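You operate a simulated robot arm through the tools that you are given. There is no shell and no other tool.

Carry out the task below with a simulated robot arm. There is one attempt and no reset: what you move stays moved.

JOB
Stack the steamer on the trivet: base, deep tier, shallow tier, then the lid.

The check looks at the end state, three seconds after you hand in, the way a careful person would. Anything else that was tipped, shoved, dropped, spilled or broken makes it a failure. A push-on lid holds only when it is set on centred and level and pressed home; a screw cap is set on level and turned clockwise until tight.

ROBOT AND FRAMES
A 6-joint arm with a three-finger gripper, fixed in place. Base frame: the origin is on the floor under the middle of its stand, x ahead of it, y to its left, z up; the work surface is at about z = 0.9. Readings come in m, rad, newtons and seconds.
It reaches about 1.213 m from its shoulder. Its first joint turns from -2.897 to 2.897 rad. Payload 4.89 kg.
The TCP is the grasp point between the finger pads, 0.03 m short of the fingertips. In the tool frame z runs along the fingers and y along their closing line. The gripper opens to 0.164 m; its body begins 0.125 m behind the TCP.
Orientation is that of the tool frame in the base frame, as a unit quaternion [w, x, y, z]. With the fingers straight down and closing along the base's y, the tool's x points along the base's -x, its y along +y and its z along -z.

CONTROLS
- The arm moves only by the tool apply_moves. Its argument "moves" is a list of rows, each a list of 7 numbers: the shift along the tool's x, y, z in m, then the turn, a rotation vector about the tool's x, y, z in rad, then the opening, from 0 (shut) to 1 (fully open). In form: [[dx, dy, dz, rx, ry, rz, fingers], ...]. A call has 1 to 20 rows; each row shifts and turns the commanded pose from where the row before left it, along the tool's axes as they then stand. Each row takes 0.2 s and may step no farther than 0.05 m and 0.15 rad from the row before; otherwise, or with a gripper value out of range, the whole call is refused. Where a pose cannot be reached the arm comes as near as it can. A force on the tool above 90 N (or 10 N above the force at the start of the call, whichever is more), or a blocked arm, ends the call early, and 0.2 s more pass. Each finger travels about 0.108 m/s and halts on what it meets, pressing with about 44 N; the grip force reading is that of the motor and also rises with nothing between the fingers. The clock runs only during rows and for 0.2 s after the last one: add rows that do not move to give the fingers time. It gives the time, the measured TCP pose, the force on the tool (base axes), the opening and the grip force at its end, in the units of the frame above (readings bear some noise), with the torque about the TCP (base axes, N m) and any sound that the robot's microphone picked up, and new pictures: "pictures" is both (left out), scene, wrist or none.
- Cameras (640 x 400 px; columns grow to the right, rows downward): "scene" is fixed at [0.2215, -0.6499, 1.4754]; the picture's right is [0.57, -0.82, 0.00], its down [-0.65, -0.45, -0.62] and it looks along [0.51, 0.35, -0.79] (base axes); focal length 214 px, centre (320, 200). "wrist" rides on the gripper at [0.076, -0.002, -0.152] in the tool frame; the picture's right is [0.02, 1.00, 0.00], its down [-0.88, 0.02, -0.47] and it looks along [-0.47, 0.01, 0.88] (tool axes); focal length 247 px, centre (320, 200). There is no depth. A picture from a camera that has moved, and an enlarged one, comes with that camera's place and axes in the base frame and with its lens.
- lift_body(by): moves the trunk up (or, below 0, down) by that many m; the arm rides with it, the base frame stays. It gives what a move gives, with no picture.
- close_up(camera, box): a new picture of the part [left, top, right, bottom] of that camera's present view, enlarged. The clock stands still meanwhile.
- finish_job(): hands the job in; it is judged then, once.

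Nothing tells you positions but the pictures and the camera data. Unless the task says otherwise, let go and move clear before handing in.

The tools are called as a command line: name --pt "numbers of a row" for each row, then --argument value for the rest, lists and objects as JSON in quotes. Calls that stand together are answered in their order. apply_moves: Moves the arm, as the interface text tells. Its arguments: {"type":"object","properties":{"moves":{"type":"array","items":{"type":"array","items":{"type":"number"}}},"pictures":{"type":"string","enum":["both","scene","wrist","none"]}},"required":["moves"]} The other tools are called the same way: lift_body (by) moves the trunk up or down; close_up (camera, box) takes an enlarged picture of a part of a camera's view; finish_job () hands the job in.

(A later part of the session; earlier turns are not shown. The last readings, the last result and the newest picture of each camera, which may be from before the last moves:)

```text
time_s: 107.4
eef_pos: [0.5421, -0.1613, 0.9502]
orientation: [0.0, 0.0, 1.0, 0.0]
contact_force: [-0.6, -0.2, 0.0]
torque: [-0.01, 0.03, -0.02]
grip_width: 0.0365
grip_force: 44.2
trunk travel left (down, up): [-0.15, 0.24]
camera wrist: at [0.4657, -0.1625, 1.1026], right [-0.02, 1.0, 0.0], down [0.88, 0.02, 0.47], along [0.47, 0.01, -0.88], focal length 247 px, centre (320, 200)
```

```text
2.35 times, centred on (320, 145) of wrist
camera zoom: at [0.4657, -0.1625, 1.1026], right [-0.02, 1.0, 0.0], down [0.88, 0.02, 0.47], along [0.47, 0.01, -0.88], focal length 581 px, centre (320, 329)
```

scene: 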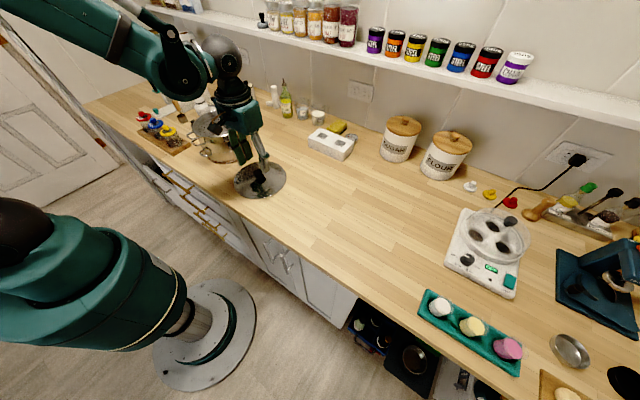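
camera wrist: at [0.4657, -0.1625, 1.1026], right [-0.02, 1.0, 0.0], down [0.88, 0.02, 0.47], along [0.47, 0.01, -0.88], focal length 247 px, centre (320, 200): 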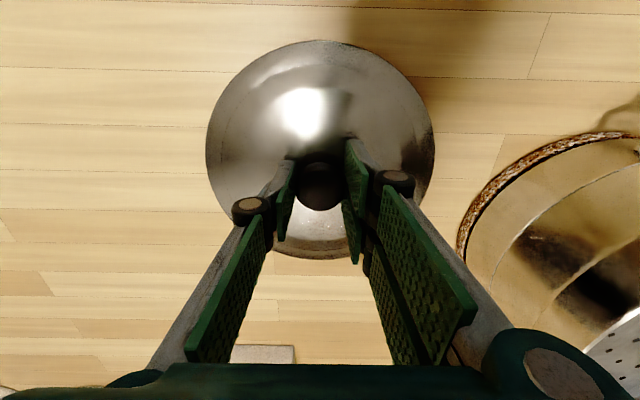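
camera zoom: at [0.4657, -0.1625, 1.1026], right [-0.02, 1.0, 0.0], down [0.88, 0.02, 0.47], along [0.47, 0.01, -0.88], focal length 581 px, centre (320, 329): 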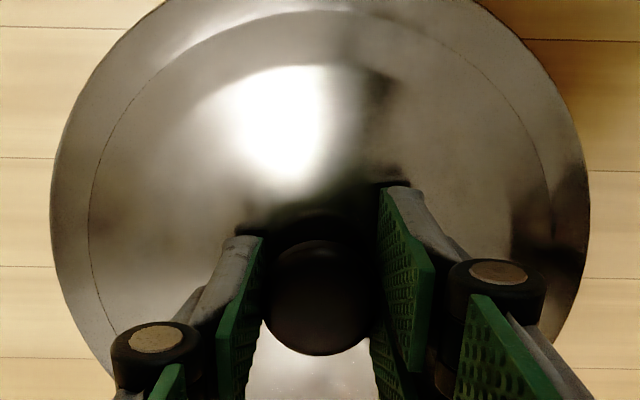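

The knob is gripped (36.5 mm). I'll lift slowly and check that the lid stays level.

apply_moves --pt "0 0 -0.002 0 0 0 0" --pt "0 0 -0.003 0 0 0 0" --pt "0 0 -0.005 0 0 0 0" --pt "0 0 -0.005 0 0 0 0" --pt "0 0 -0.005 0 0 0 0" --pt "0 0 0 0 0 0 0" --pictures "none"

close_up --camera "scene" --box '[230, 145, 295, 205]'

apply_moves --pt "0 0 -0.005 0 0 0 0" --pt "0 0 -0.01 0 0 0 0" --pt "0 0 -0.015 0 0 0 0" --pt "0 0 -0.015 0 0 0 0" --pt "0 0 -0.015 0 0 0 0" --pt "0 0 -0.015 0 0 0 0" --pt "0 0 -0.015 0 0 0 0" --pt "0 0 -0.015 0 0 0 0" --pt "0 0 -0.015 0 0 0 0" --pt "0 0 -0.01 0 0 0 0" --pt "0 0 -0.01 0 0 0 0" --pt "0 0 -0.005 0 0 0 0" --pt "0 0 0 0 0 0 0" --pictures "both"

close_up --camera "scene" --box '[220, 90, 310, 180]'

close_up --camera "wrist" --box '[180, 20, 460, 270]'

```text
time_s: 108.8
eef_pos: [0.5427, -0.1607, 0.9714]
orientation: [-0.001, 0.0, 1.0, 0.0]
contact_force: [0.8, 0.7, -1.6]
torque: [-0.02, 0.0, 0.03]
grip_width: 0.0363
grip_force: 44.4
trunk travel left (down, up): [-0.15, 0.24]
```

```text
6.67 times, centred on (262, 175) of scene
camera zoom: at [0.2215, -0.6499, 1.4754], right [0.57, -0.82, 0.0], down [-0.65, -0.45, -0.62], along [0.51, 0.35, -0.79], focal length 1430 px, centre (703, 367)
```

zoom: 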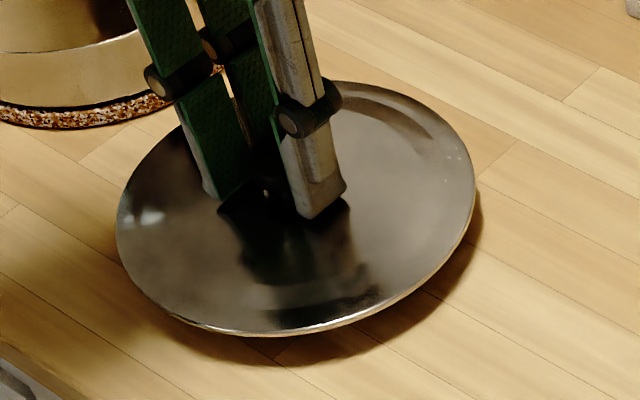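

```text
time_s: 111.6
eef_pos: [0.5422, -0.1609, 1.1153]
orientation: [-0.001, 0.0, 1.0, -0.001]
contact_force: [0.2, -0.4, -2.5]
torque: [0.03, 0.01, 0.01]
grip_width: 0.0365
grip_force: 44.0
trunk travel left (down, up): [-0.15, 0.24]
camera wrist: at [0.4658, -0.1623, 1.2676], right [-0.02, 1.0, 0.0], down [0.88, 0.02, 0.47], along [0.47, 0.01, -0.88], focal length 247 px, centre (320, 200)
```

scene: 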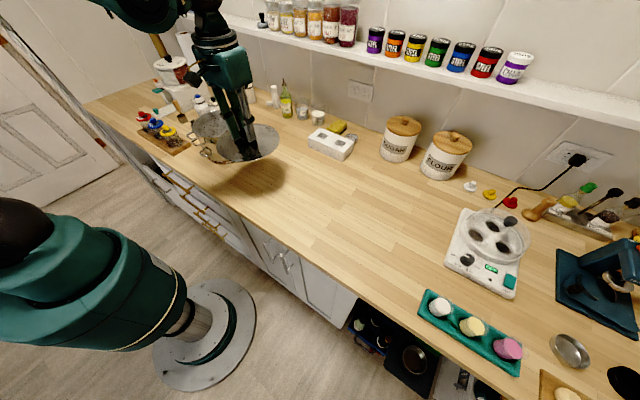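
wrist: 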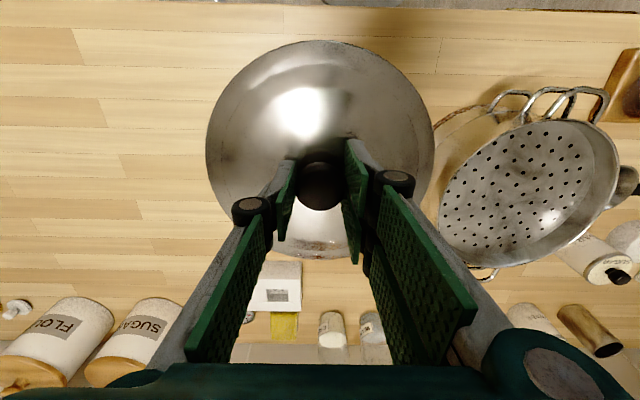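

```text
4.44 times, centred on (265, 135) of scene
camera zoom: at [0.2215, -0.6499, 1.4754], right [0.57, -0.82, 0.0], down [-0.65, -0.45, -0.62], along [0.51, 0.35, -0.79], focal length 953 px, centre (564, 489)
```

zoom: 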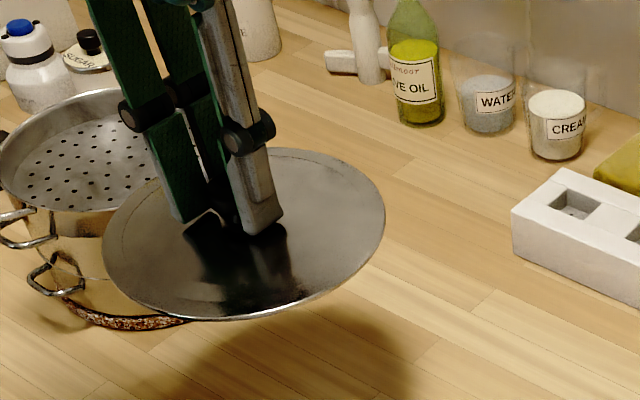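

```text
1.60 times, centred on (320, 145) of wrist
camera zoom: at [0.4658, -0.1623, 1.2676], right [-0.02, 1.0, 0.0], down [0.88, 0.02, 0.47], along [0.47, 0.01, -0.88], focal length 395 px, centre (320, 288)
```

zoom: 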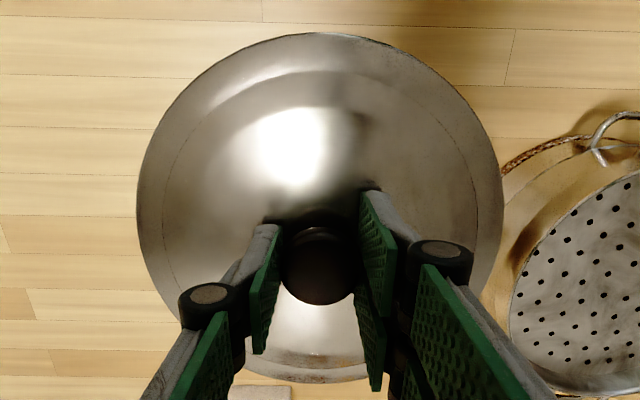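

The lid is held level with negligible torque, its underside about 50 mm below the TCP. I'll carry it over the stack.

apply_moves --pt "-0.002 0.01 0 0 0 0 0" --pt "-0.005 0.02 0 0 0 0 0" --pt "-0.006 0.027 0 0 0 0 0" --pt "-0.006 0.027 0 0 0 0 0" --pt "-0.006 0.027 0 0 0 0 0" --pt "-0.006 0.027 0 0 0 0 0" --pt "-0.006 0.027 0 0 0 0 0" --pt "-0.006 0.027 0 0 0 0 0" --pt "-0.005 0.02 0 0 0 0 0" --pt "-0.003 0.014 0 0 0 0 0" --pt "0 0 0 0 0 0 0" --pictures "both"

close_up --camera "scene" --box '[180, 70, 280, 180]'

close_up --camera "wrist" --box '[180, 20, 460, 270]'

```text
time_s: 114.0
eef_pos: [0.5931, 0.0652, 1.1155]
orientation: [0.0, -0.001, 1.0, 0.0]
contact_force: [0.5, 0.6, -1.7]
torque: [0.01, 0.0, 0.04]
grip_width: 0.0359
grip_force: 43.7
trunk travel left (down, up): [-0.15, 0.24]
camera wrist: at [0.5171, 0.0638, 1.2674], right [-0.02, 1.0, 0.0], down [0.88, 0.02, 0.47], along [0.47, 0.01, -0.88], focal length 247 px, centre (320, 200)
```

scene: 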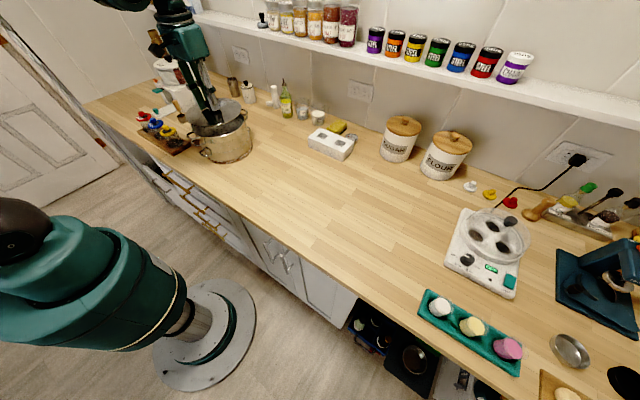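
wrist: 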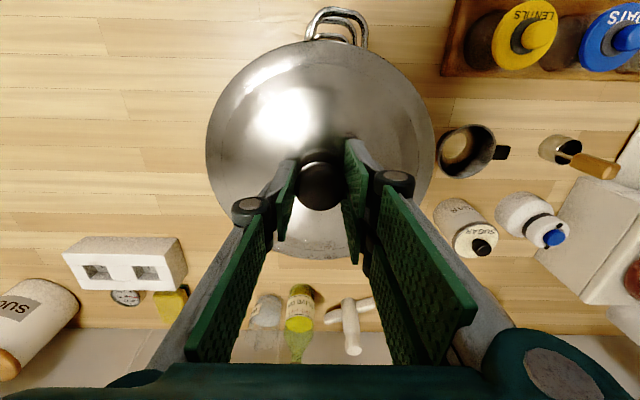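

```text
3.64 times, centred on (230, 125) of scene
camera zoom: at [0.2215, -0.6499, 1.4754], right [0.57, -0.82, 0.0], down [-0.65, -0.45, -0.62], along [0.51, 0.35, -0.79], focal length 780 px, centre (647, 473)
```

zoom: 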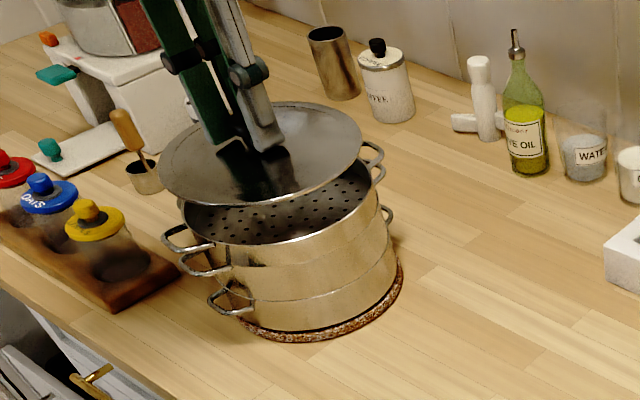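

```text
1.60 times, centred on (320, 145) of wrist
camera zoom: at [0.5171, 0.0638, 1.2674], right [-0.02, 1.0, 0.0], down [0.88, 0.02, 0.47], along [0.47, 0.01, -0.88], focal length 395 px, centre (320, 288)
```

zoom: 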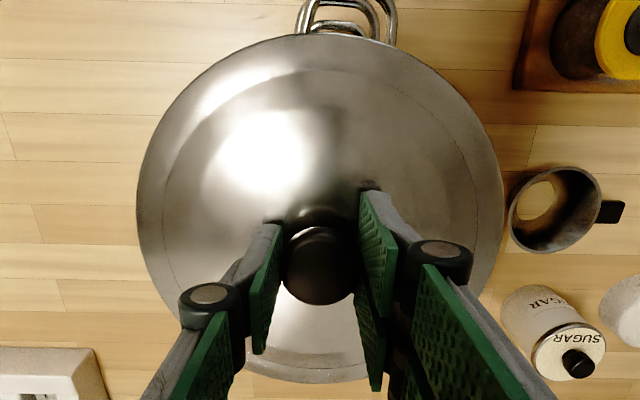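

The lid is over the stack. I'll lower it to about 8 mm above the rim so the edges can be compared at nearly the same height.

apply_moves --pt "0 0 0.005 0 0 0 0" --pt "0 0 0.008 0 0 0 0" --pt "0 0 0.008 0 0 0 0" --pt "0 0 0.004 0 0 0 0" --pt "0 0 0 0 0 0 0" --pictures "none"

close_up --camera "scene" --box '[194, 90, 264, 150]'

close_up --camera "scene" --box '[194, 100, 226, 140]'

close_up --camera "scene" --box '[226, 95, 258, 135]'

close_up --camera "wrist" --box '[200, 0, 440, 150]'

```text
time_s: 115.2
eef_pos: [0.5932, 0.0658, 1.0904]
orientation: [0.0, 0.0, 1.0, 0.0]
contact_force: [0.2, 0.4, -2.1]
torque: [0.0, 0.03, -0.01]
grip_width: 0.0357
grip_force: 44.0
trunk travel left (down, up): [-0.15, 0.24]
```

```text
6.67 times, centred on (229, 120) of scene
camera zoom: at [0.2215, -0.6499, 1.4754], right [0.57, -0.82, 0.0], down [-0.65, -0.45, -0.62], along [0.51, 0.35, -0.79], focal length 1430 px, centre (927, 733)
```

zoom: 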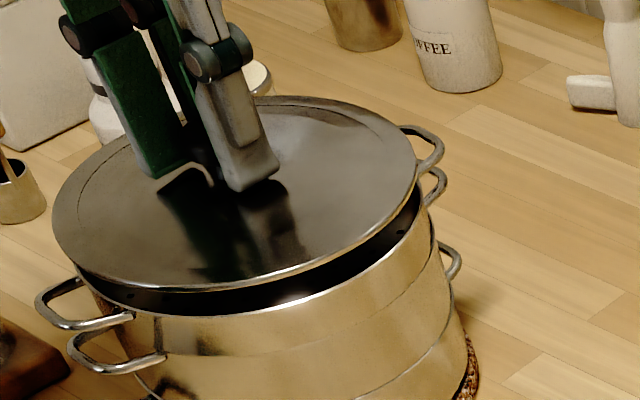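

```text
10.00 times, centred on (210, 120) of scene
camera zoom: at [0.2215, -0.6499, 1.4754], right [0.57, -0.82, 0.0], down [-0.65, -0.45, -0.62], along [0.51, 0.35, -0.79], focal length 2145 px, centre (1420, 1000)
```

zoom: 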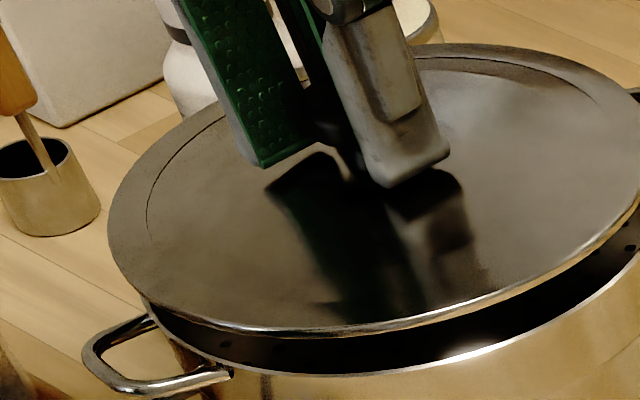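

```text
10.00 times, centred on (242, 115) of scene
camera zoom: at [0.2215, -0.6499, 1.4754], right [0.57, -0.82, 0.0], down [-0.65, -0.45, -0.62], along [0.51, 0.35, -0.79], focal length 2145 px, centre (1100, 1050)
```

zoom: 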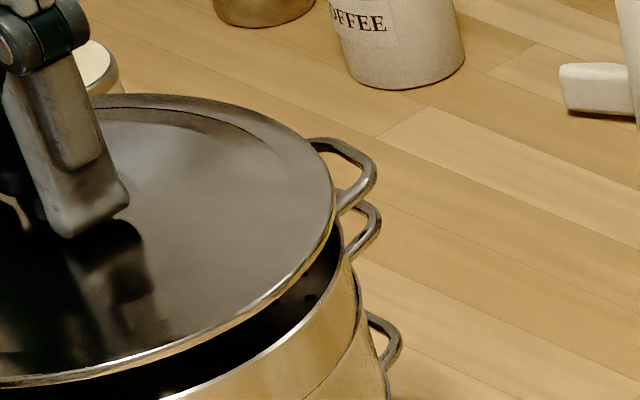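

```text
2.67 times, centred on (320, 75) of wrist
camera zoom: at [0.5169, 0.0636, 1.2421], right [-0.02, 1.0, 0.0], down [0.88, 0.02, 0.47], along [0.47, 0.01, -0.88], focal length 659 px, centre (320, 533)
```

zoom: 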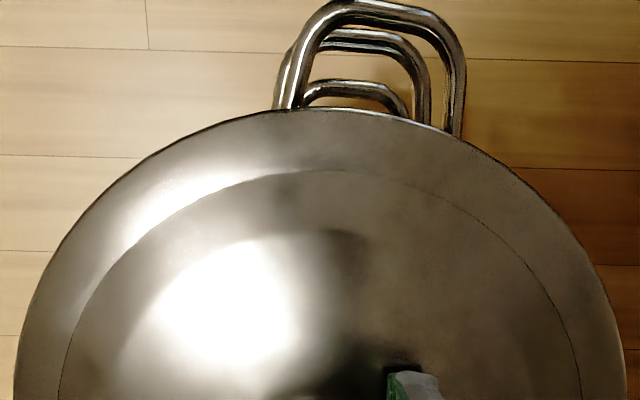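

Accounting for the lid's raised flange (about 8 mm above its underside), the scene view says the lid should move roughly 3 mm toward -y. I'll apply that, lower closer, and compare again.

apply_moves --pt "-0.0005 -0.0028 0 0 0 0 0" --pt "0 0 0.003 0 0 0 0" --pt "0 0 0.002 0 0 0 0" --pt "0 0 0 0 0 0 0" --pictures "none"

close_up --camera "scene" --box '[194, 100, 226, 140]'

close_up --camera "scene" --box '[226, 95, 258, 135]'

close_up --camera "scene" --box '[194, 90, 264, 150]'

```text
time_s: 116.2
eef_pos: [0.5927, 0.0623, 1.0849]
orientation: [0.0, 0.0, 1.0, 0.0]
contact_force: [0.3, -0.6, -1.4]
torque: [-0.01, 0.02, 0.0]
grip_width: 0.0362
grip_force: 44.0
trunk travel left (down, up): [-0.15, 0.24]
```

```text
10.00 times, centred on (210, 120) of scene
camera zoom: at [0.2215, -0.6499, 1.4754], right [0.57, -0.82, 0.0], down [-0.65, -0.45, -0.62], along [0.51, 0.35, -0.79], focal length 2145 px, centre (1420, 1000)
```

zoom: 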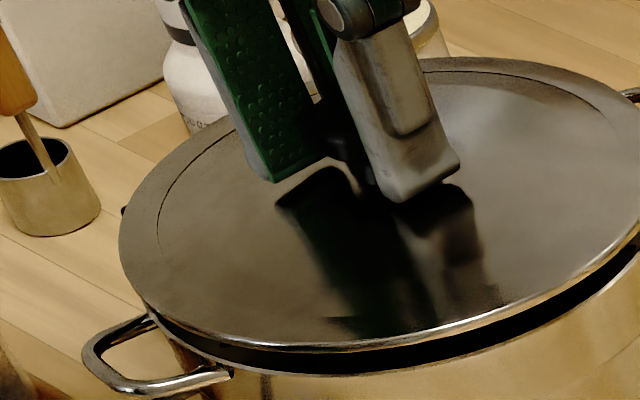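

```text
10.00 times, centred on (242, 115) of scene
camera zoom: at [0.2215, -0.6499, 1.4754], right [0.57, -0.82, 0.0], down [-0.65, -0.45, -0.62], along [0.51, 0.35, -0.79], focal length 2145 px, centre (1100, 1050)
```

zoom: 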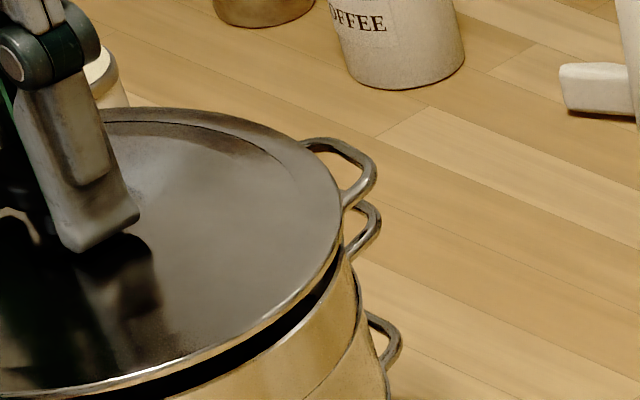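

```text
6.67 times, centred on (229, 120) of scene
camera zoom: at [0.2215, -0.6499, 1.4754], right [0.57, -0.82, 0.0], down [-0.65, -0.45, -0.62], along [0.51, 0.35, -0.79], focal length 1430 px, centre (927, 733)
```

zoom: 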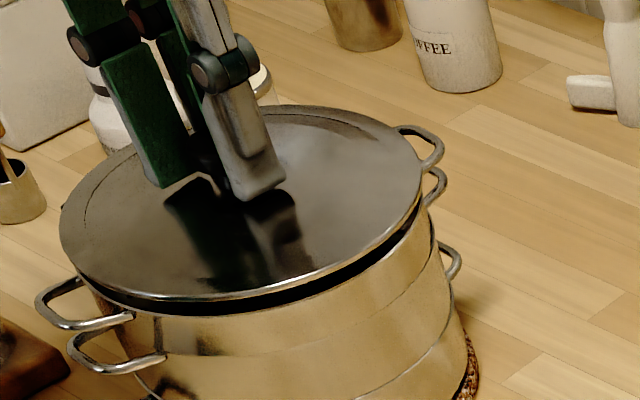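

The lid's scene-measured centre now matches the TCP (0.593, 0.062), midway between my two estimates for the rim. I'll lower in 1 mm steps and use torque to find which side touches.

apply_moves --pt "0 0 0.0015 0 0 0 0" --pt "0 0 0 0 0 0 0" --pictures "none"

apply_moves --pt "0 0 0.001 0 0 0 0" --pt "0 0 0 0 0 0 0" --pictures "none"

apply_moves --pt "0 0 0.001 0 0 0 0" --pt "0 0 0 0 0 0 0" --pictures "none"

apply_moves --pt "0 0 0.001 0 0 0 0" --pt "0 0 0 0 0 0 0" --pictures "none"

close_up --camera "scene" --box '[194, 90, 264, 150]'

```text
time_s: 116.8
eef_pos: [0.5932, 0.062, 1.0842]
orientation: [0.0, 0.0, 1.0, 0.0]
contact_force: [0.0, -0.4, -1.4]
torque: [0.0, -0.01, 0.01]
grip_width: 0.036
grip_force: 44.3
trunk travel left (down, up): [-0.15, 0.24]
```

```text
time_s: 117.4
eef_pos: [0.5928, 0.0623, 1.0828]
orientation: [0.0, 0.002, 1.0, 0.0]
contact_force: [-0.3, -0.8, -1.9]
torque: [0.01, 0.01, 0.01]
grip_width: 0.0363
grip_force: 44.1
trunk travel left (down, up): [-0.15, 0.24]
```

```text
time_s: 118.0
eef_pos: [0.5935, 0.0625, 1.0825]
orientation: [0.0, -0.001, 1.0, 0.0]
contact_force: [-0.3, -0.4, -2.1]
torque: [-0.04, -0.01, 0.01]
grip_width: 0.0357
grip_force: 43.8
trunk travel left (down, up): [-0.15, 0.24]
```

```text
time_s: 118.6
eef_pos: [0.5939, 0.062, 1.0806]
orientation: [0.0, 0.0, 1.0, 0.0]
contact_force: [0.3, -0.7, -1.6]
torque: [0.0, -0.02, 0.03]
grip_width: 0.0357
grip_force: 44.1
trunk travel left (down, up): [-0.15, 0.24]
```

```text
6.67 times, centred on (229, 120) of scene
camera zoom: at [0.2215, -0.6499, 1.4754], right [0.57, -0.82, 0.0], down [-0.65, -0.45, -0.62], along [0.51, 0.35, -0.79], focal length 1430 px, centre (927, 733)
```

zoom: 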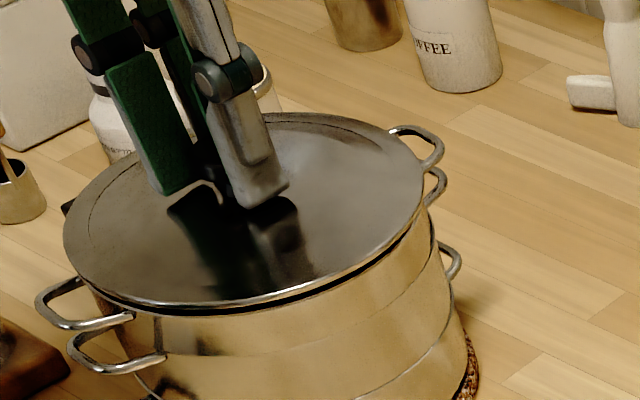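

No contact yet and the gap is narrowing evenly. Continuing in 1 mm steps.

apply_moves --pt "0 0 0.001 0 0 0 0" --pt "0 0 0 0 0 0 0" --pictures "none"

apply_moves --pt "0 0 0.001 0 0 0 0" --pt "0 0 0 0 0 0 0" --pictures "none"

apply_moves --pt "0 0 0.001 0 0 0 0" --pt "0 0 0 0 0 0 0" --pictures "none"

close_up --camera "scene" --box '[194, 100, 226, 140]'

close_up --camera "scene" --box '[226, 95, 258, 135]'

```text
time_s: 119.2
eef_pos: [0.5938, 0.0625, 1.0798]
orientation: [0.0, 0.0, 1.0, 0.0]
contact_force: [-0.1, 0.5, -1.8]
torque: [0.01, -0.01, 0.02]
grip_width: 0.036
grip_force: 44.2
trunk travel left (down, up): [-0.15, 0.24]
```

```text
time_s: 119.8
eef_pos: [0.5926, 0.0623, 1.0792]
orientation: [0.001, -0.001, 1.0, 0.0]
contact_force: [0.4, -0.6, -1.7]
torque: [-0.01, 0.0, 0.01]
grip_width: 0.036
grip_force: 44.3
trunk travel left (down, up): [-0.15, 0.24]
```

```text
time_s: 120.4
eef_pos: [0.5933, 0.0633, 1.078]
orientation: [0.0, 0.0, 1.0, 0.001]
contact_force: [0.8, -0.4, -1.8]
torque: [-0.04, -0.02, -0.05]
grip_width: 0.036
grip_force: 43.8
trunk travel left (down, up): [-0.15, 0.24]
```

```text
10.00 times, centred on (210, 120) of scene
camera zoom: at [0.2215, -0.6499, 1.4754], right [0.57, -0.82, 0.0], down [-0.65, -0.45, -0.62], along [0.51, 0.35, -0.79], focal length 2145 px, centre (1420, 1000)
```

zoom: 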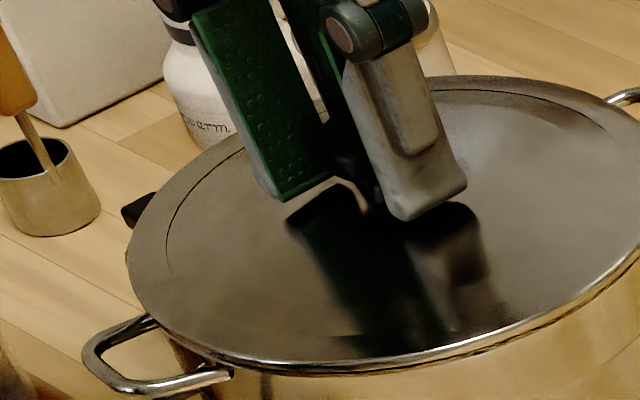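

```text
10.00 times, centred on (242, 115) of scene
camera zoom: at [0.2215, -0.6499, 1.4754], right [0.57, -0.82, 0.0], down [-0.65, -0.45, -0.62], along [0.51, 0.35, -0.79], focal length 2145 px, centre (1100, 1050)
```

zoom: 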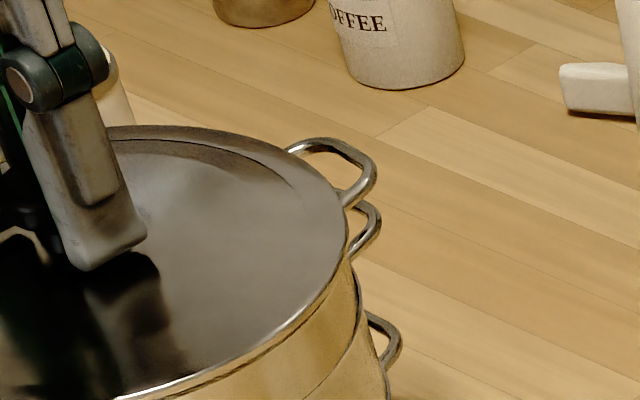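

The plug has entered the rim without touching (no force or torque). I'll nudge 1 mm in -y for centring and keep lowering.

apply_moves --pt "0 -0.001 0 0 0 0 0" --pt "0 0 0.001 0 0 0 0" --pt "0 0 0 0 0 0 0" --pictures "none"

apply_moves --pt "0 0 0.001 0 0 0 0" --pt "0 0 0 0 0 0 0" --pictures "none"

apply_moves --pt "0 0 0.001 0 0 0 0" --pt "0 0 0 0 0 0 0" --pictures "none"

close_up --camera "scene" --box '[194, 100, 226, 140]'

close_up --camera "scene" --box '[226, 95, 258, 135]'

```text
time_s: 121.2
eef_pos: [0.5939, 0.0615, 1.0763]
orientation: [0.0, 0.0, 1.0, 0.0]
contact_force: [0.0, -0.6, -1.7]
torque: [0.0, 0.0, 0.01]
grip_width: 0.0363
grip_force: 43.7
trunk travel left (down, up): [-0.15, 0.24]
```

```text
time_s: 121.8
eef_pos: [0.5935, 0.062, 1.0747]
orientation: [0.0, 0.0, 1.0, 0.0]
contact_force: [-0.1, 0.3, -1.8]
torque: [0.03, 0.01, -0.01]
grip_width: 0.0362
grip_force: 43.7
trunk travel left (down, up): [-0.15, 0.24]
```

```text
time_s: 122.4
eef_pos: [0.5931, 0.0611, 1.0748]
orientation: [0.0, 0.0, 1.0, 0.0]
contact_force: [-0.7, 0.3, -1.4]
torque: [0.01, 0.02, 0.03]
grip_width: 0.0357
grip_force: 44.4
trunk travel left (down, up): [-0.15, 0.24]
```

```text
10.00 times, centred on (210, 120) of scene
camera zoom: at [0.2215, -0.6499, 1.4754], right [0.57, -0.82, 0.0], down [-0.65, -0.45, -0.62], along [0.51, 0.35, -0.79], focal length 2145 px, centre (1420, 1000)
```

zoom: 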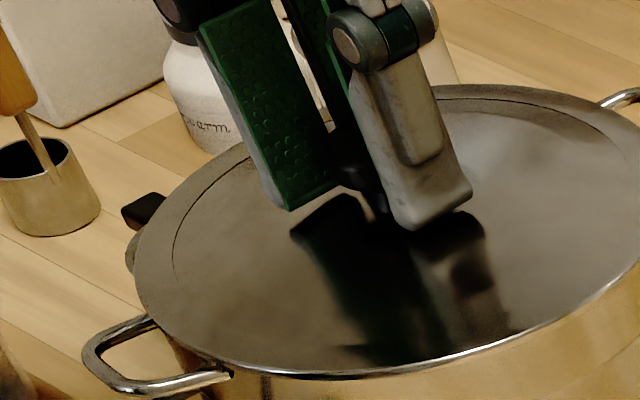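

```text
10.00 times, centred on (242, 115) of scene
camera zoom: at [0.2215, -0.6499, 1.4754], right [0.57, -0.82, 0.0], down [-0.65, -0.45, -0.62], along [0.51, 0.35, -0.79], focal length 2145 px, centre (1100, 1050)
```

zoom: 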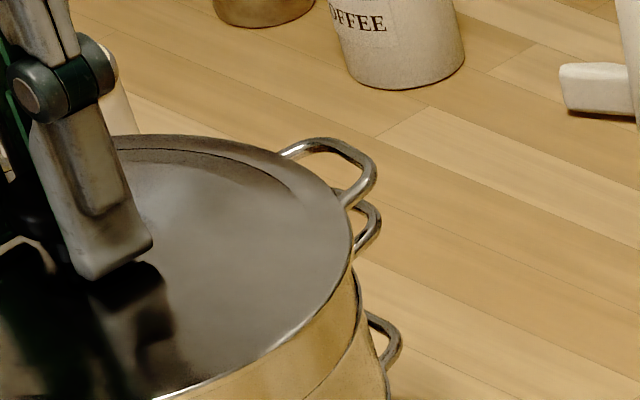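

The flange is almost on the rim. I'll continue until it seats, then press.

apply_moves --pt "0 0 0.001 0 0 0 0" --pt "0 0 0 0 0 0 0" --pictures "none"

apply_moves --pt "0 0 0.001 0 0 0 0" --pt "0 0 0 0 0 0 0" --pictures "none"

apply_moves --pt "0 0 0.001 0 0 0 0" --pt "0 0 0 0 0 0 0" --pictures "none"

close_up --camera "scene" --box '[194, 90, 264, 150]'

```text
time_s: 123.0
eef_pos: [0.5937, 0.0613, 1.0727]
orientation: [0.0, 0.0, 1.0, 0.001]
contact_force: [0.5, -1.2, -0.4]
torque: [0.05, -0.07, -0.02]
grip_width: 0.036
grip_force: 43.8
trunk travel left (down, up): [-0.15, 0.24]
```

```text
time_s: 123.6
eef_pos: [0.5926, 0.0603, 1.0743]
orientation: [0.0, 0.0, 1.0, 0.001]
contact_force: [0.8, -1.7, 20.7]
torque: [-0.02, -0.21, -0.12]
grip_width: 0.0362
grip_force: 44.1
trunk travel left (down, up): [-0.15, 0.24]
```

```text
time_s: 124.2
eef_pos: [0.5925, 0.0622, 1.0727]
orientation: [0.0, 0.001, 1.0, 0.0]
contact_force: [7.2, -0.8, 36.9]
torque: [-0.01, -0.25, -0.07]
grip_width: 0.0359
grip_force: 44.3
trunk travel left (down, up): [-0.15, 0.24]
```

```text
6.67 times, centred on (229, 120) of scene
camera zoom: at [0.2215, -0.6499, 1.4754], right [0.57, -0.82, 0.0], down [-0.65, -0.45, -0.62], along [0.51, 0.35, -0.79], focal length 1430 px, centre (927, 733)
```

zoom: 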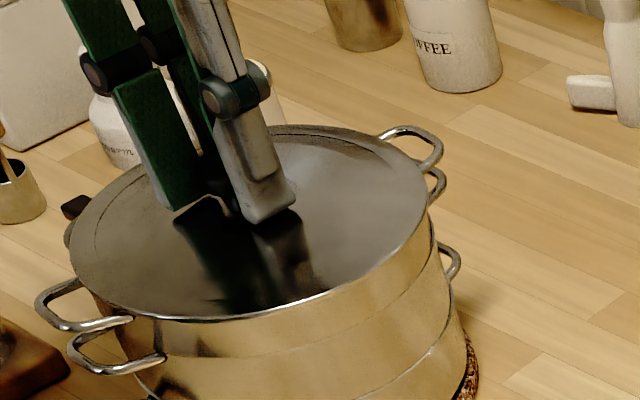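

The lid's flange looks flush with the rim, and pressing gives 37 N nearly centred. I'll inspect the seam from both sides before deciding whether more pressing is needed.

close_up --camera "scene" --box '[194, 110, 226, 145]'

close_up --camera "scene" --box '[226, 100, 258, 145]'

close_up --camera "wrist" --box '[190, 0, 450, 150]'

```text
11.43 times, centred on (210, 128) of scene
camera zoom: at [0.2215, -0.6499, 1.4754], right [0.57, -0.82, 0.0], down [-0.65, -0.45, -0.62], along [0.51, 0.35, -0.79], focal length 2451 px, centre (1577, 1029)
```

zoom: 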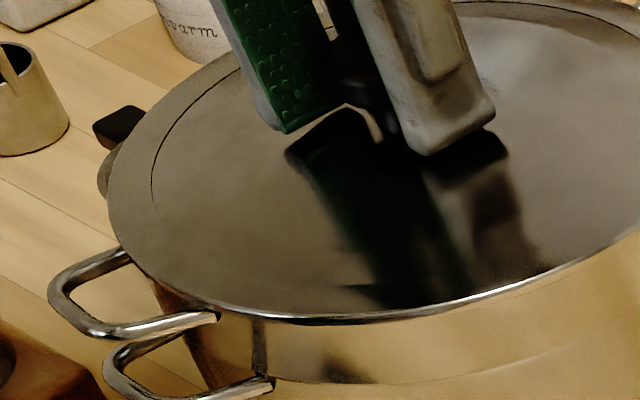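

```text
8.89 times, centred on (242, 122) of scene
camera zoom: at [0.2215, -0.6499, 1.4754], right [0.57, -0.82, 0.0], down [-0.65, -0.45, -0.62], along [0.51, 0.35, -0.79], focal length 1906 px, centre (1013, 889)
```

zoom: 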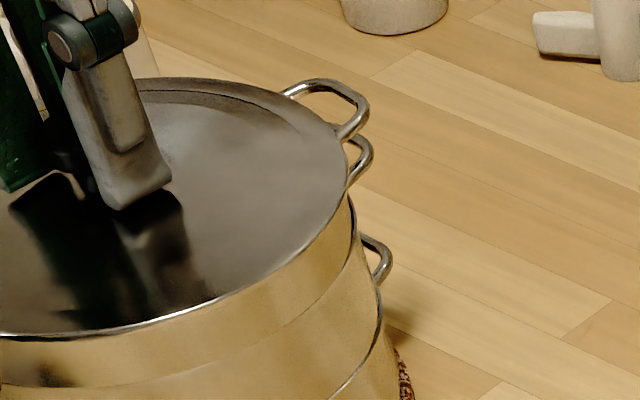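

```text
2.46 times, centred on (320, 75) of wrist
camera zoom: at [0.5166, 0.0599, 1.2245], right [-0.02, 1.0, 0.0], down [0.88, 0.02, 0.47], along [0.47, 0.01, -0.88], focal length 608 px, centre (320, 508)
```

zoom: 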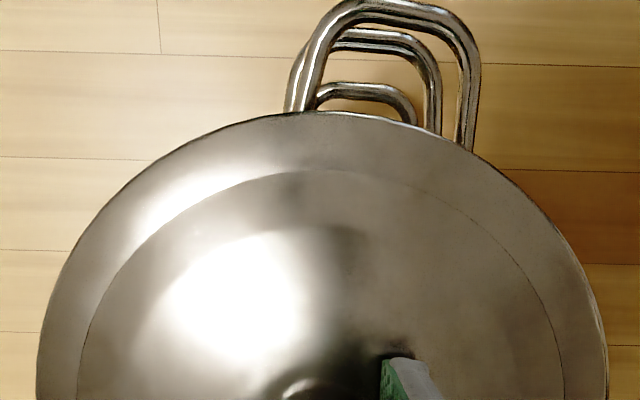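

The flange sits flush all the way round and its centre matches the rim's. I'll press a bit harder to make sure it's home.

apply_moves --pt "0 0 0.0015 0 0 0 0" --pt "0 0 0 0 0 0 0" --pictures "none"

apply_moves --pt "0 0 0.001 0 0 0 0" --pt "0 0 0 0 0 0 0" --pictures "none"

close_up --camera "scene" --box '[194, 100, 264, 165]'

```text
time_s: 124.8
eef_pos: [0.5921, 0.0615, 1.0699]
orientation: [-0.001, 0.0, 1.0, 0.0]
contact_force: [7.8, 1.9, 34.2]
torque: [0.06, -0.23, -0.1]
grip_width: 0.0355
grip_force: 44.7
trunk travel left (down, up): [-0.15, 0.24]
```

```text
time_s: 125.4
eef_pos: [0.5921, 0.0614, 1.0697]
orientation: [0.0, 0.0, 1.0, 0.0]
contact_force: [5.3, 1.9, 38.4]
torque: [0.21, -0.02, -0.06]
grip_width: 0.0356
grip_force: 43.4
trunk travel left (down, up): [-0.15, 0.24]
```

```text
6.15 times, centred on (229, 132) of scene
camera zoom: at [0.2215, -0.6499, 1.4754], right [0.57, -0.82, 0.0], down [-0.65, -0.45, -0.62], along [0.51, 0.35, -0.79], focal length 1320 px, centre (880, 615)
```

zoom: 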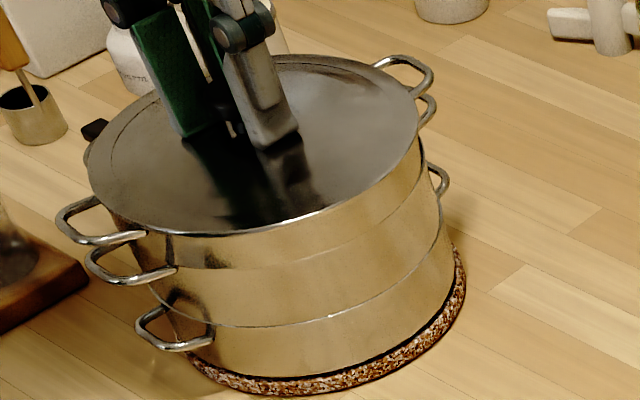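

The grip now slips slightly on the knob at about 38 N while the lid stays flush. I'll release, rise clear, and inspect the stack.

apply_moves --pt "0 0 -0.001 0 0 0 0" --pt "0 0 0 0 0 0 0.1" --pt "0 0 0 0 0 0 0.25" --pt "0 0 0 0 0 0 0.4" --pt "0 0 0 0 0 0 0.45" --pt "0 0 0 0 0 0 0.45" --pictures "none"

apply_moves --pt "0 0 -0.01 0 0 0 0.45" --pt "0 0 -0.02 0 0 0 0.45" --pt "0 0 -0.03 0 0 0 0.45" --pt "0 0 -0.04 0 0 0 0.45" --pt "0 0 -0.03 0 0 0 0.45" --pt "0 0 0 0 0 0 0.45" --pictures "both"

close_up --camera "scene" --box '[190, 100, 268, 170]'

close_up --camera "wrist" --box '[200, 20, 440, 240]'

```text
time_s: 126.8
eef_pos: [0.5937, 0.0615, 1.0701]
orientation: [0.0, 0.0, 1.0, 0.001]
contact_force: [0.5, -0.3, -1.5]
torque: [0.01, -0.01, 0.01]
grip_width: 0.0737
grip_force: 0.1
trunk travel left (down, up): [-0.15, 0.24]
```

```text
time_s: 128.2
eef_pos: [0.5938, 0.0613, 1.2022]
orientation: [0.0, -0.001, 1.0, 0.001]
contact_force: [-1.0, 1.8, -0.7]
torque: [0.01, -0.01, 0.01]
grip_width: 0.0739
grip_force: 0.0
trunk travel left (down, up): [-0.15, 0.24]
camera wrist: at [0.5161, 0.0599, 1.3538], right [-0.02, 1.0, 0.0], down [0.88, 0.02, 0.47], along [0.47, 0.01, -0.88], focal length 247 px, centre (320, 200)
```

scene: 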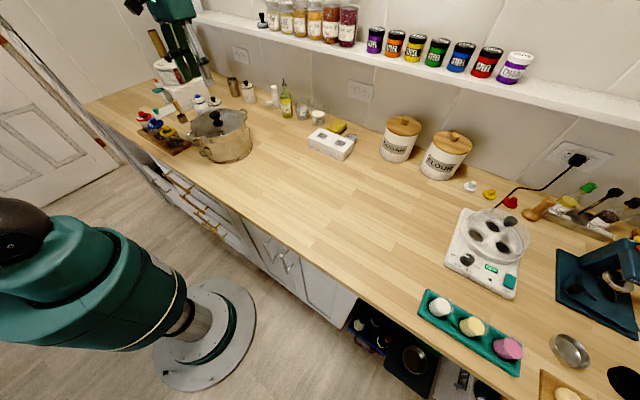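
wrist: 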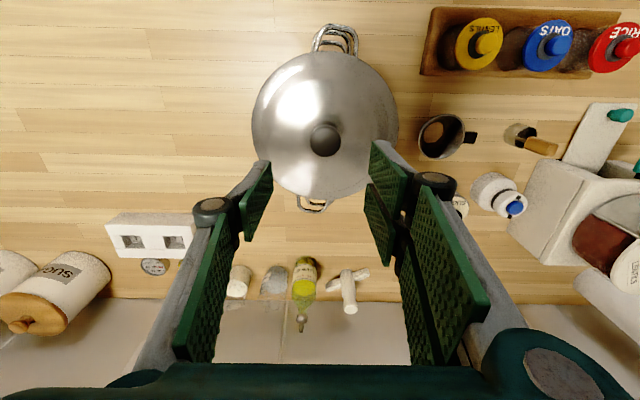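

```text
5.71 times, centred on (229, 135) of scene
camera zoom: at [0.2215, -0.6499, 1.4754], right [0.57, -0.82, 0.0], down [-0.65, -0.45, -0.62], along [0.51, 0.35, -0.79], focal length 1226 px, centre (840, 571)
```

zoom: 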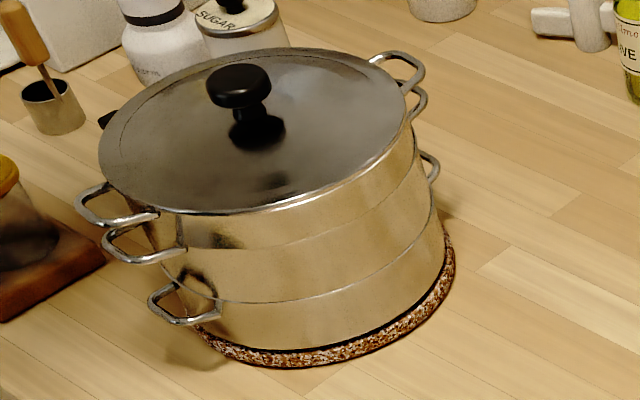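

```text
1.82 times, centred on (320, 130) of wrist
camera zoom: at [0.5161, 0.0599, 1.3538], right [-0.02, 1.0, 0.0], down [0.88, 0.02, 0.47], along [0.47, 0.01, -0.88], focal length 449 px, centre (320, 327)
```

zoom: 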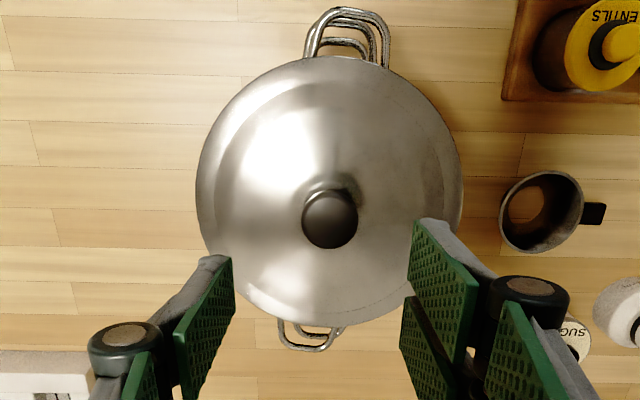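

The full stack stands: base, deep tier, shallow tier and lid. I'll zoom in on the lid seam and trivet edges to verify levelness.

close_up --camera "scene" --box '[198, 100, 228, 140]'

close_up --camera "scene" --box '[226, 95, 256, 135]'

close_up --camera "scene" --box '[205, 125, 255, 170]'

close_up --camera "wrist" --box '[250, 0, 400, 110]'

```text
10.00 times, centred on (213, 120) of scene
camera zoom: at [0.2215, -0.6499, 1.4754], right [0.57, -0.82, 0.0], down [-0.65, -0.45, -0.62], along [0.51, 0.35, -0.79], focal length 2145 px, centre (1390, 1000)
```

zoom: 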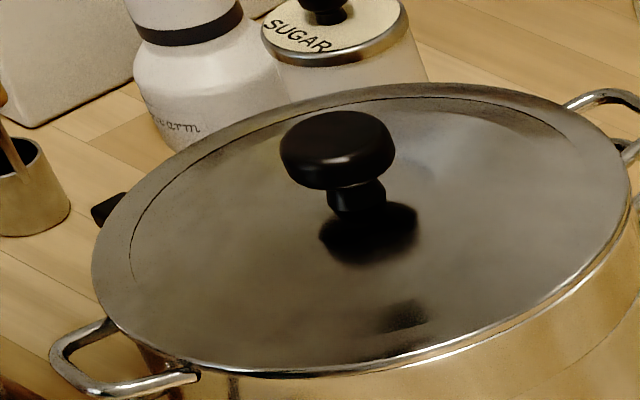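

```text
10.00 times, centred on (241, 115) of scene
camera zoom: at [0.2215, -0.6499, 1.4754], right [0.57, -0.82, 0.0], down [-0.65, -0.45, -0.62], along [0.51, 0.35, -0.79], focal length 2145 px, centre (1110, 1050)
```

zoom: 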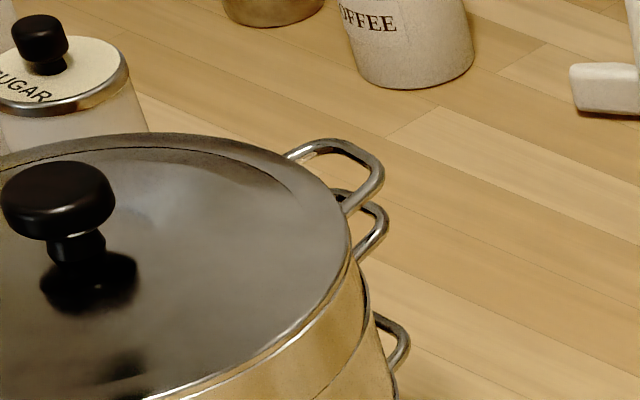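

```text
8.89 times, centred on (230, 148) of scene
camera zoom: at [0.2215, -0.6499, 1.4754], right [0.57, -0.82, 0.0], down [-0.65, -0.45, -0.62], along [0.51, 0.35, -0.79], focal length 1906 px, centre (1120, 667)
```

zoom: 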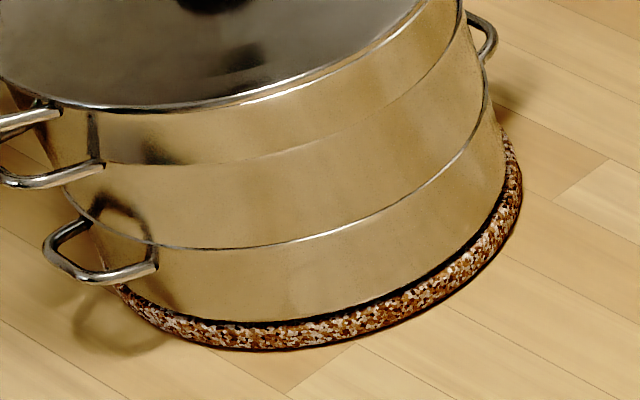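

```text
3.64 times, centred on (325, 55) of wrist
camera zoom: at [0.5161, 0.0599, 1.3538], right [-0.02, 1.0, 0.0], down [0.88, 0.02, 0.47], along [0.47, 0.01, -0.88], focal length 898 px, centre (302, 727)
```

zoom: 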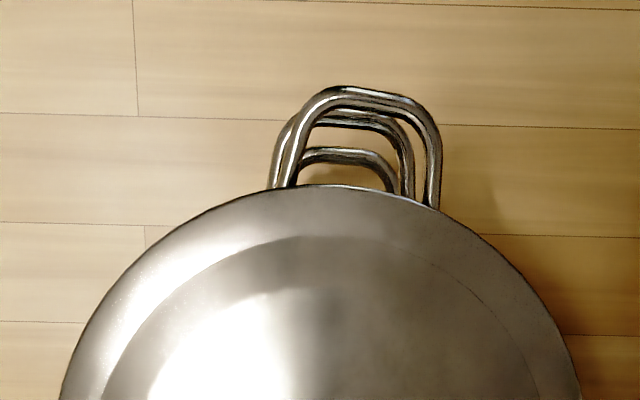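

The front and left seams coincide, but at the right I see a faint double line. I'll zoom in there to tell an offset from a tilt.

close_up --camera "scene" --box '[238, 108, 254, 132]'

close_up --camera "scene" --box '[212, 122, 238, 142]'

close_up --camera "scene" --box '[196, 118, 218, 138]'

```text
16.00 times, centred on (246, 120) of scene
camera zoom: at [0.2215, -0.6499, 1.4754], right [0.57, -0.82, 0.0], down [-0.65, -0.45, -0.62], along [0.51, 0.35, -0.79], focal length 3432 px, centre (1504, 1480)
```

zoom: 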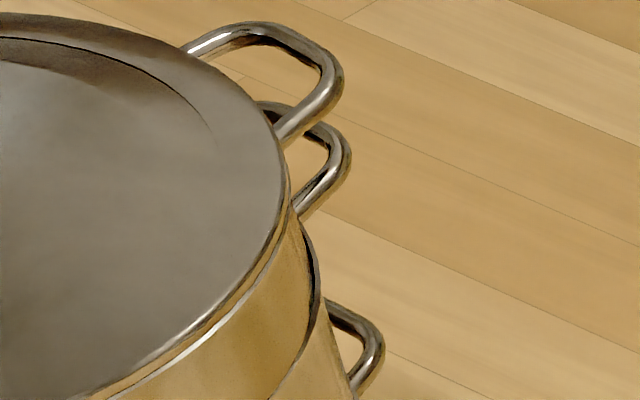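

```text
16.00 times, centred on (225, 132) of scene
camera zoom: at [0.2215, -0.6499, 1.4754], right [0.57, -0.82, 0.0], down [-0.65, -0.45, -0.62], along [0.51, 0.35, -0.79], focal length 3432 px, centre (1840, 1288)
```

zoom: 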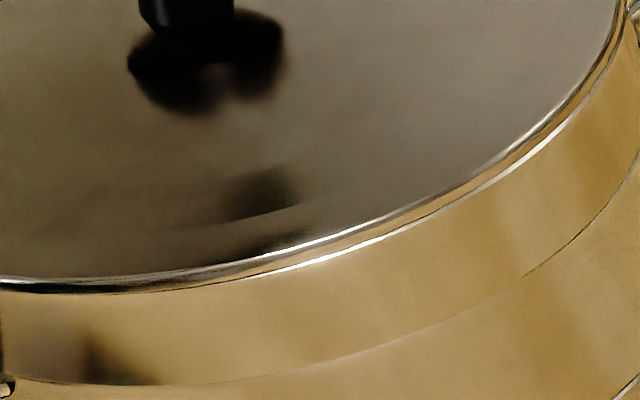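

```text
16.00 times, centred on (207, 128) of scene
camera zoom: at [0.2215, -0.6499, 1.4754], right [0.57, -0.82, 0.0], down [-0.65, -0.45, -0.62], along [0.51, 0.35, -0.79], focal length 3432 px, centre (2128, 1352)
```

zoom: 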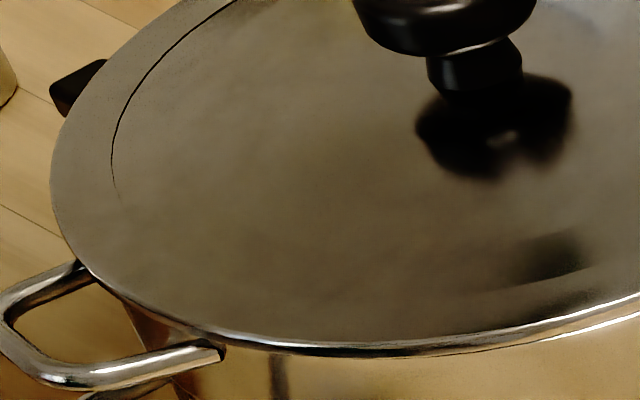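

The wrist view suggests the lid shifted slightly toward +y on release (centre near y≈0.0675), so I want a side view. I'll back the arm toward the robot and tilt the gripper so the wrist camera looks at the seam from the front at a low angle.

apply_moves --pt "0.03 0 0 0 0 0 0.6" --pt "0.045 0 0 0 0 0 0.8" --pt "0.045 0 0 0 0 0 1" --pt "0.045 0 0 0 0 0 1" --pt "0.03 0 0 0 0 0 1" --pt "0 0 0 0 -0.12 0 1" --pt "0 0 0 0 -0.12 0 1" --pt "0 0 0 0 -0.12 0 1" --pt "0 0 0 0 -0.12 0 1" --pt "0 0 0 0 -0.12 0 1" --pt "0 0 0 0 0 0 1" --pictures "both"

```text
time_s: 130.6
eef_pos: [0.3977, 0.0617, 1.1998]
orientation: [0.296, 0.0, 0.955, 0.0]
contact_force: [0.3, 0.1, -0.2]
torque: [-0.04, 0.0, -0.03]
grip_width: 0.1642
grip_force: 0.1
trunk travel left (down, up): [-0.15, 0.24]
camera wrist: at [0.2495, 0.06, 1.2825], right [-0.02, 1.0, -0.01], down [0.46, 0.02, 0.89], along [0.89, 0.01, -0.46], focal length 247 px, centre (320, 200)
```

scene: 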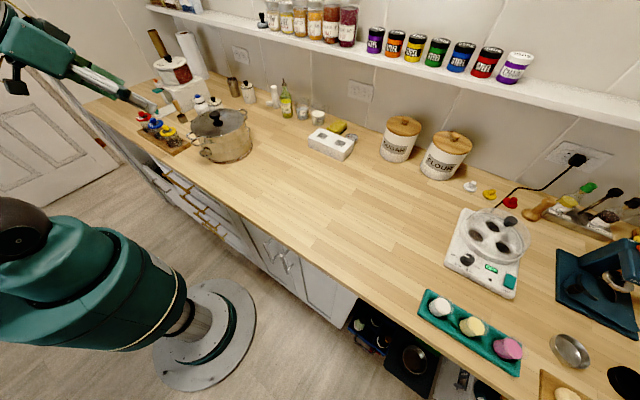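
wrist: 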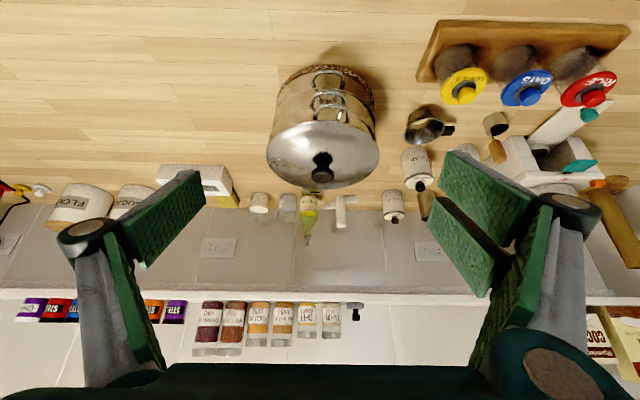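

This gives a clear front view of the stack (upside-down in the picture). Zooming in on the lid seam.

close_up --camera "wrist" --box '[255, 55, 395, 200]'

close_up --camera "wrist" --box '[255, 90, 325, 160]'

close_up --camera "wrist" --box '[320, 90, 390, 160]'

```text
2.76 times, centred on (325, 128) of wrist
camera zoom: at [0.2495, 0.06, 1.2825], right [-0.02, 1.0, -0.01], down [0.46, 0.02, 0.89], along [0.89, 0.01, -0.46], focal length 681 px, centre (306, 400)
```

zoom: 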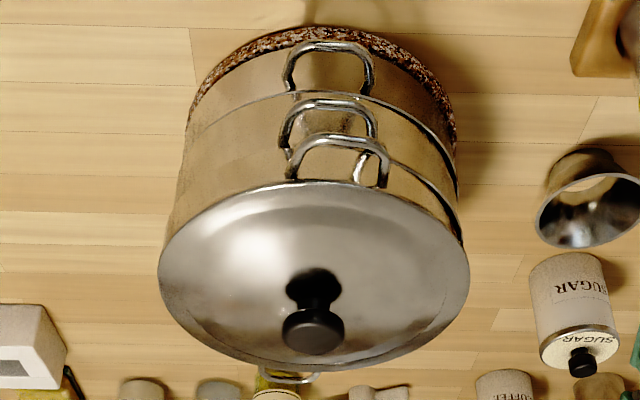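

```text
5.71 times, centred on (290, 125) of wrist
camera zoom: at [0.2495, 0.06, 1.2825], right [-0.02, 1.0, -0.01], down [0.46, 0.02, 0.89], along [0.89, 0.01, -0.46], focal length 1411 px, centre (491, 629)
```

zoom: 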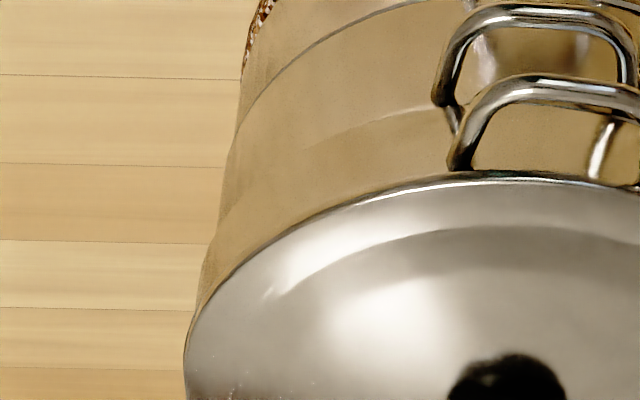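

```text
5.71 times, centred on (355, 125) of wrist
camera zoom: at [0.2495, 0.06, 1.2825], right [-0.02, 1.0, -0.01], down [0.46, 0.02, 0.89], along [0.89, 0.01, -0.46], focal length 1411 px, centre (120, 629)
```

zoom: 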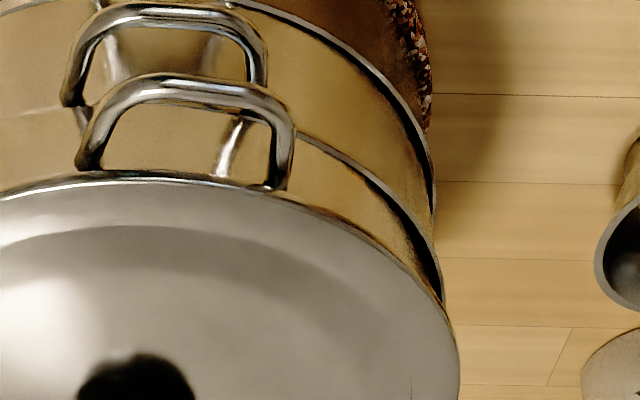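

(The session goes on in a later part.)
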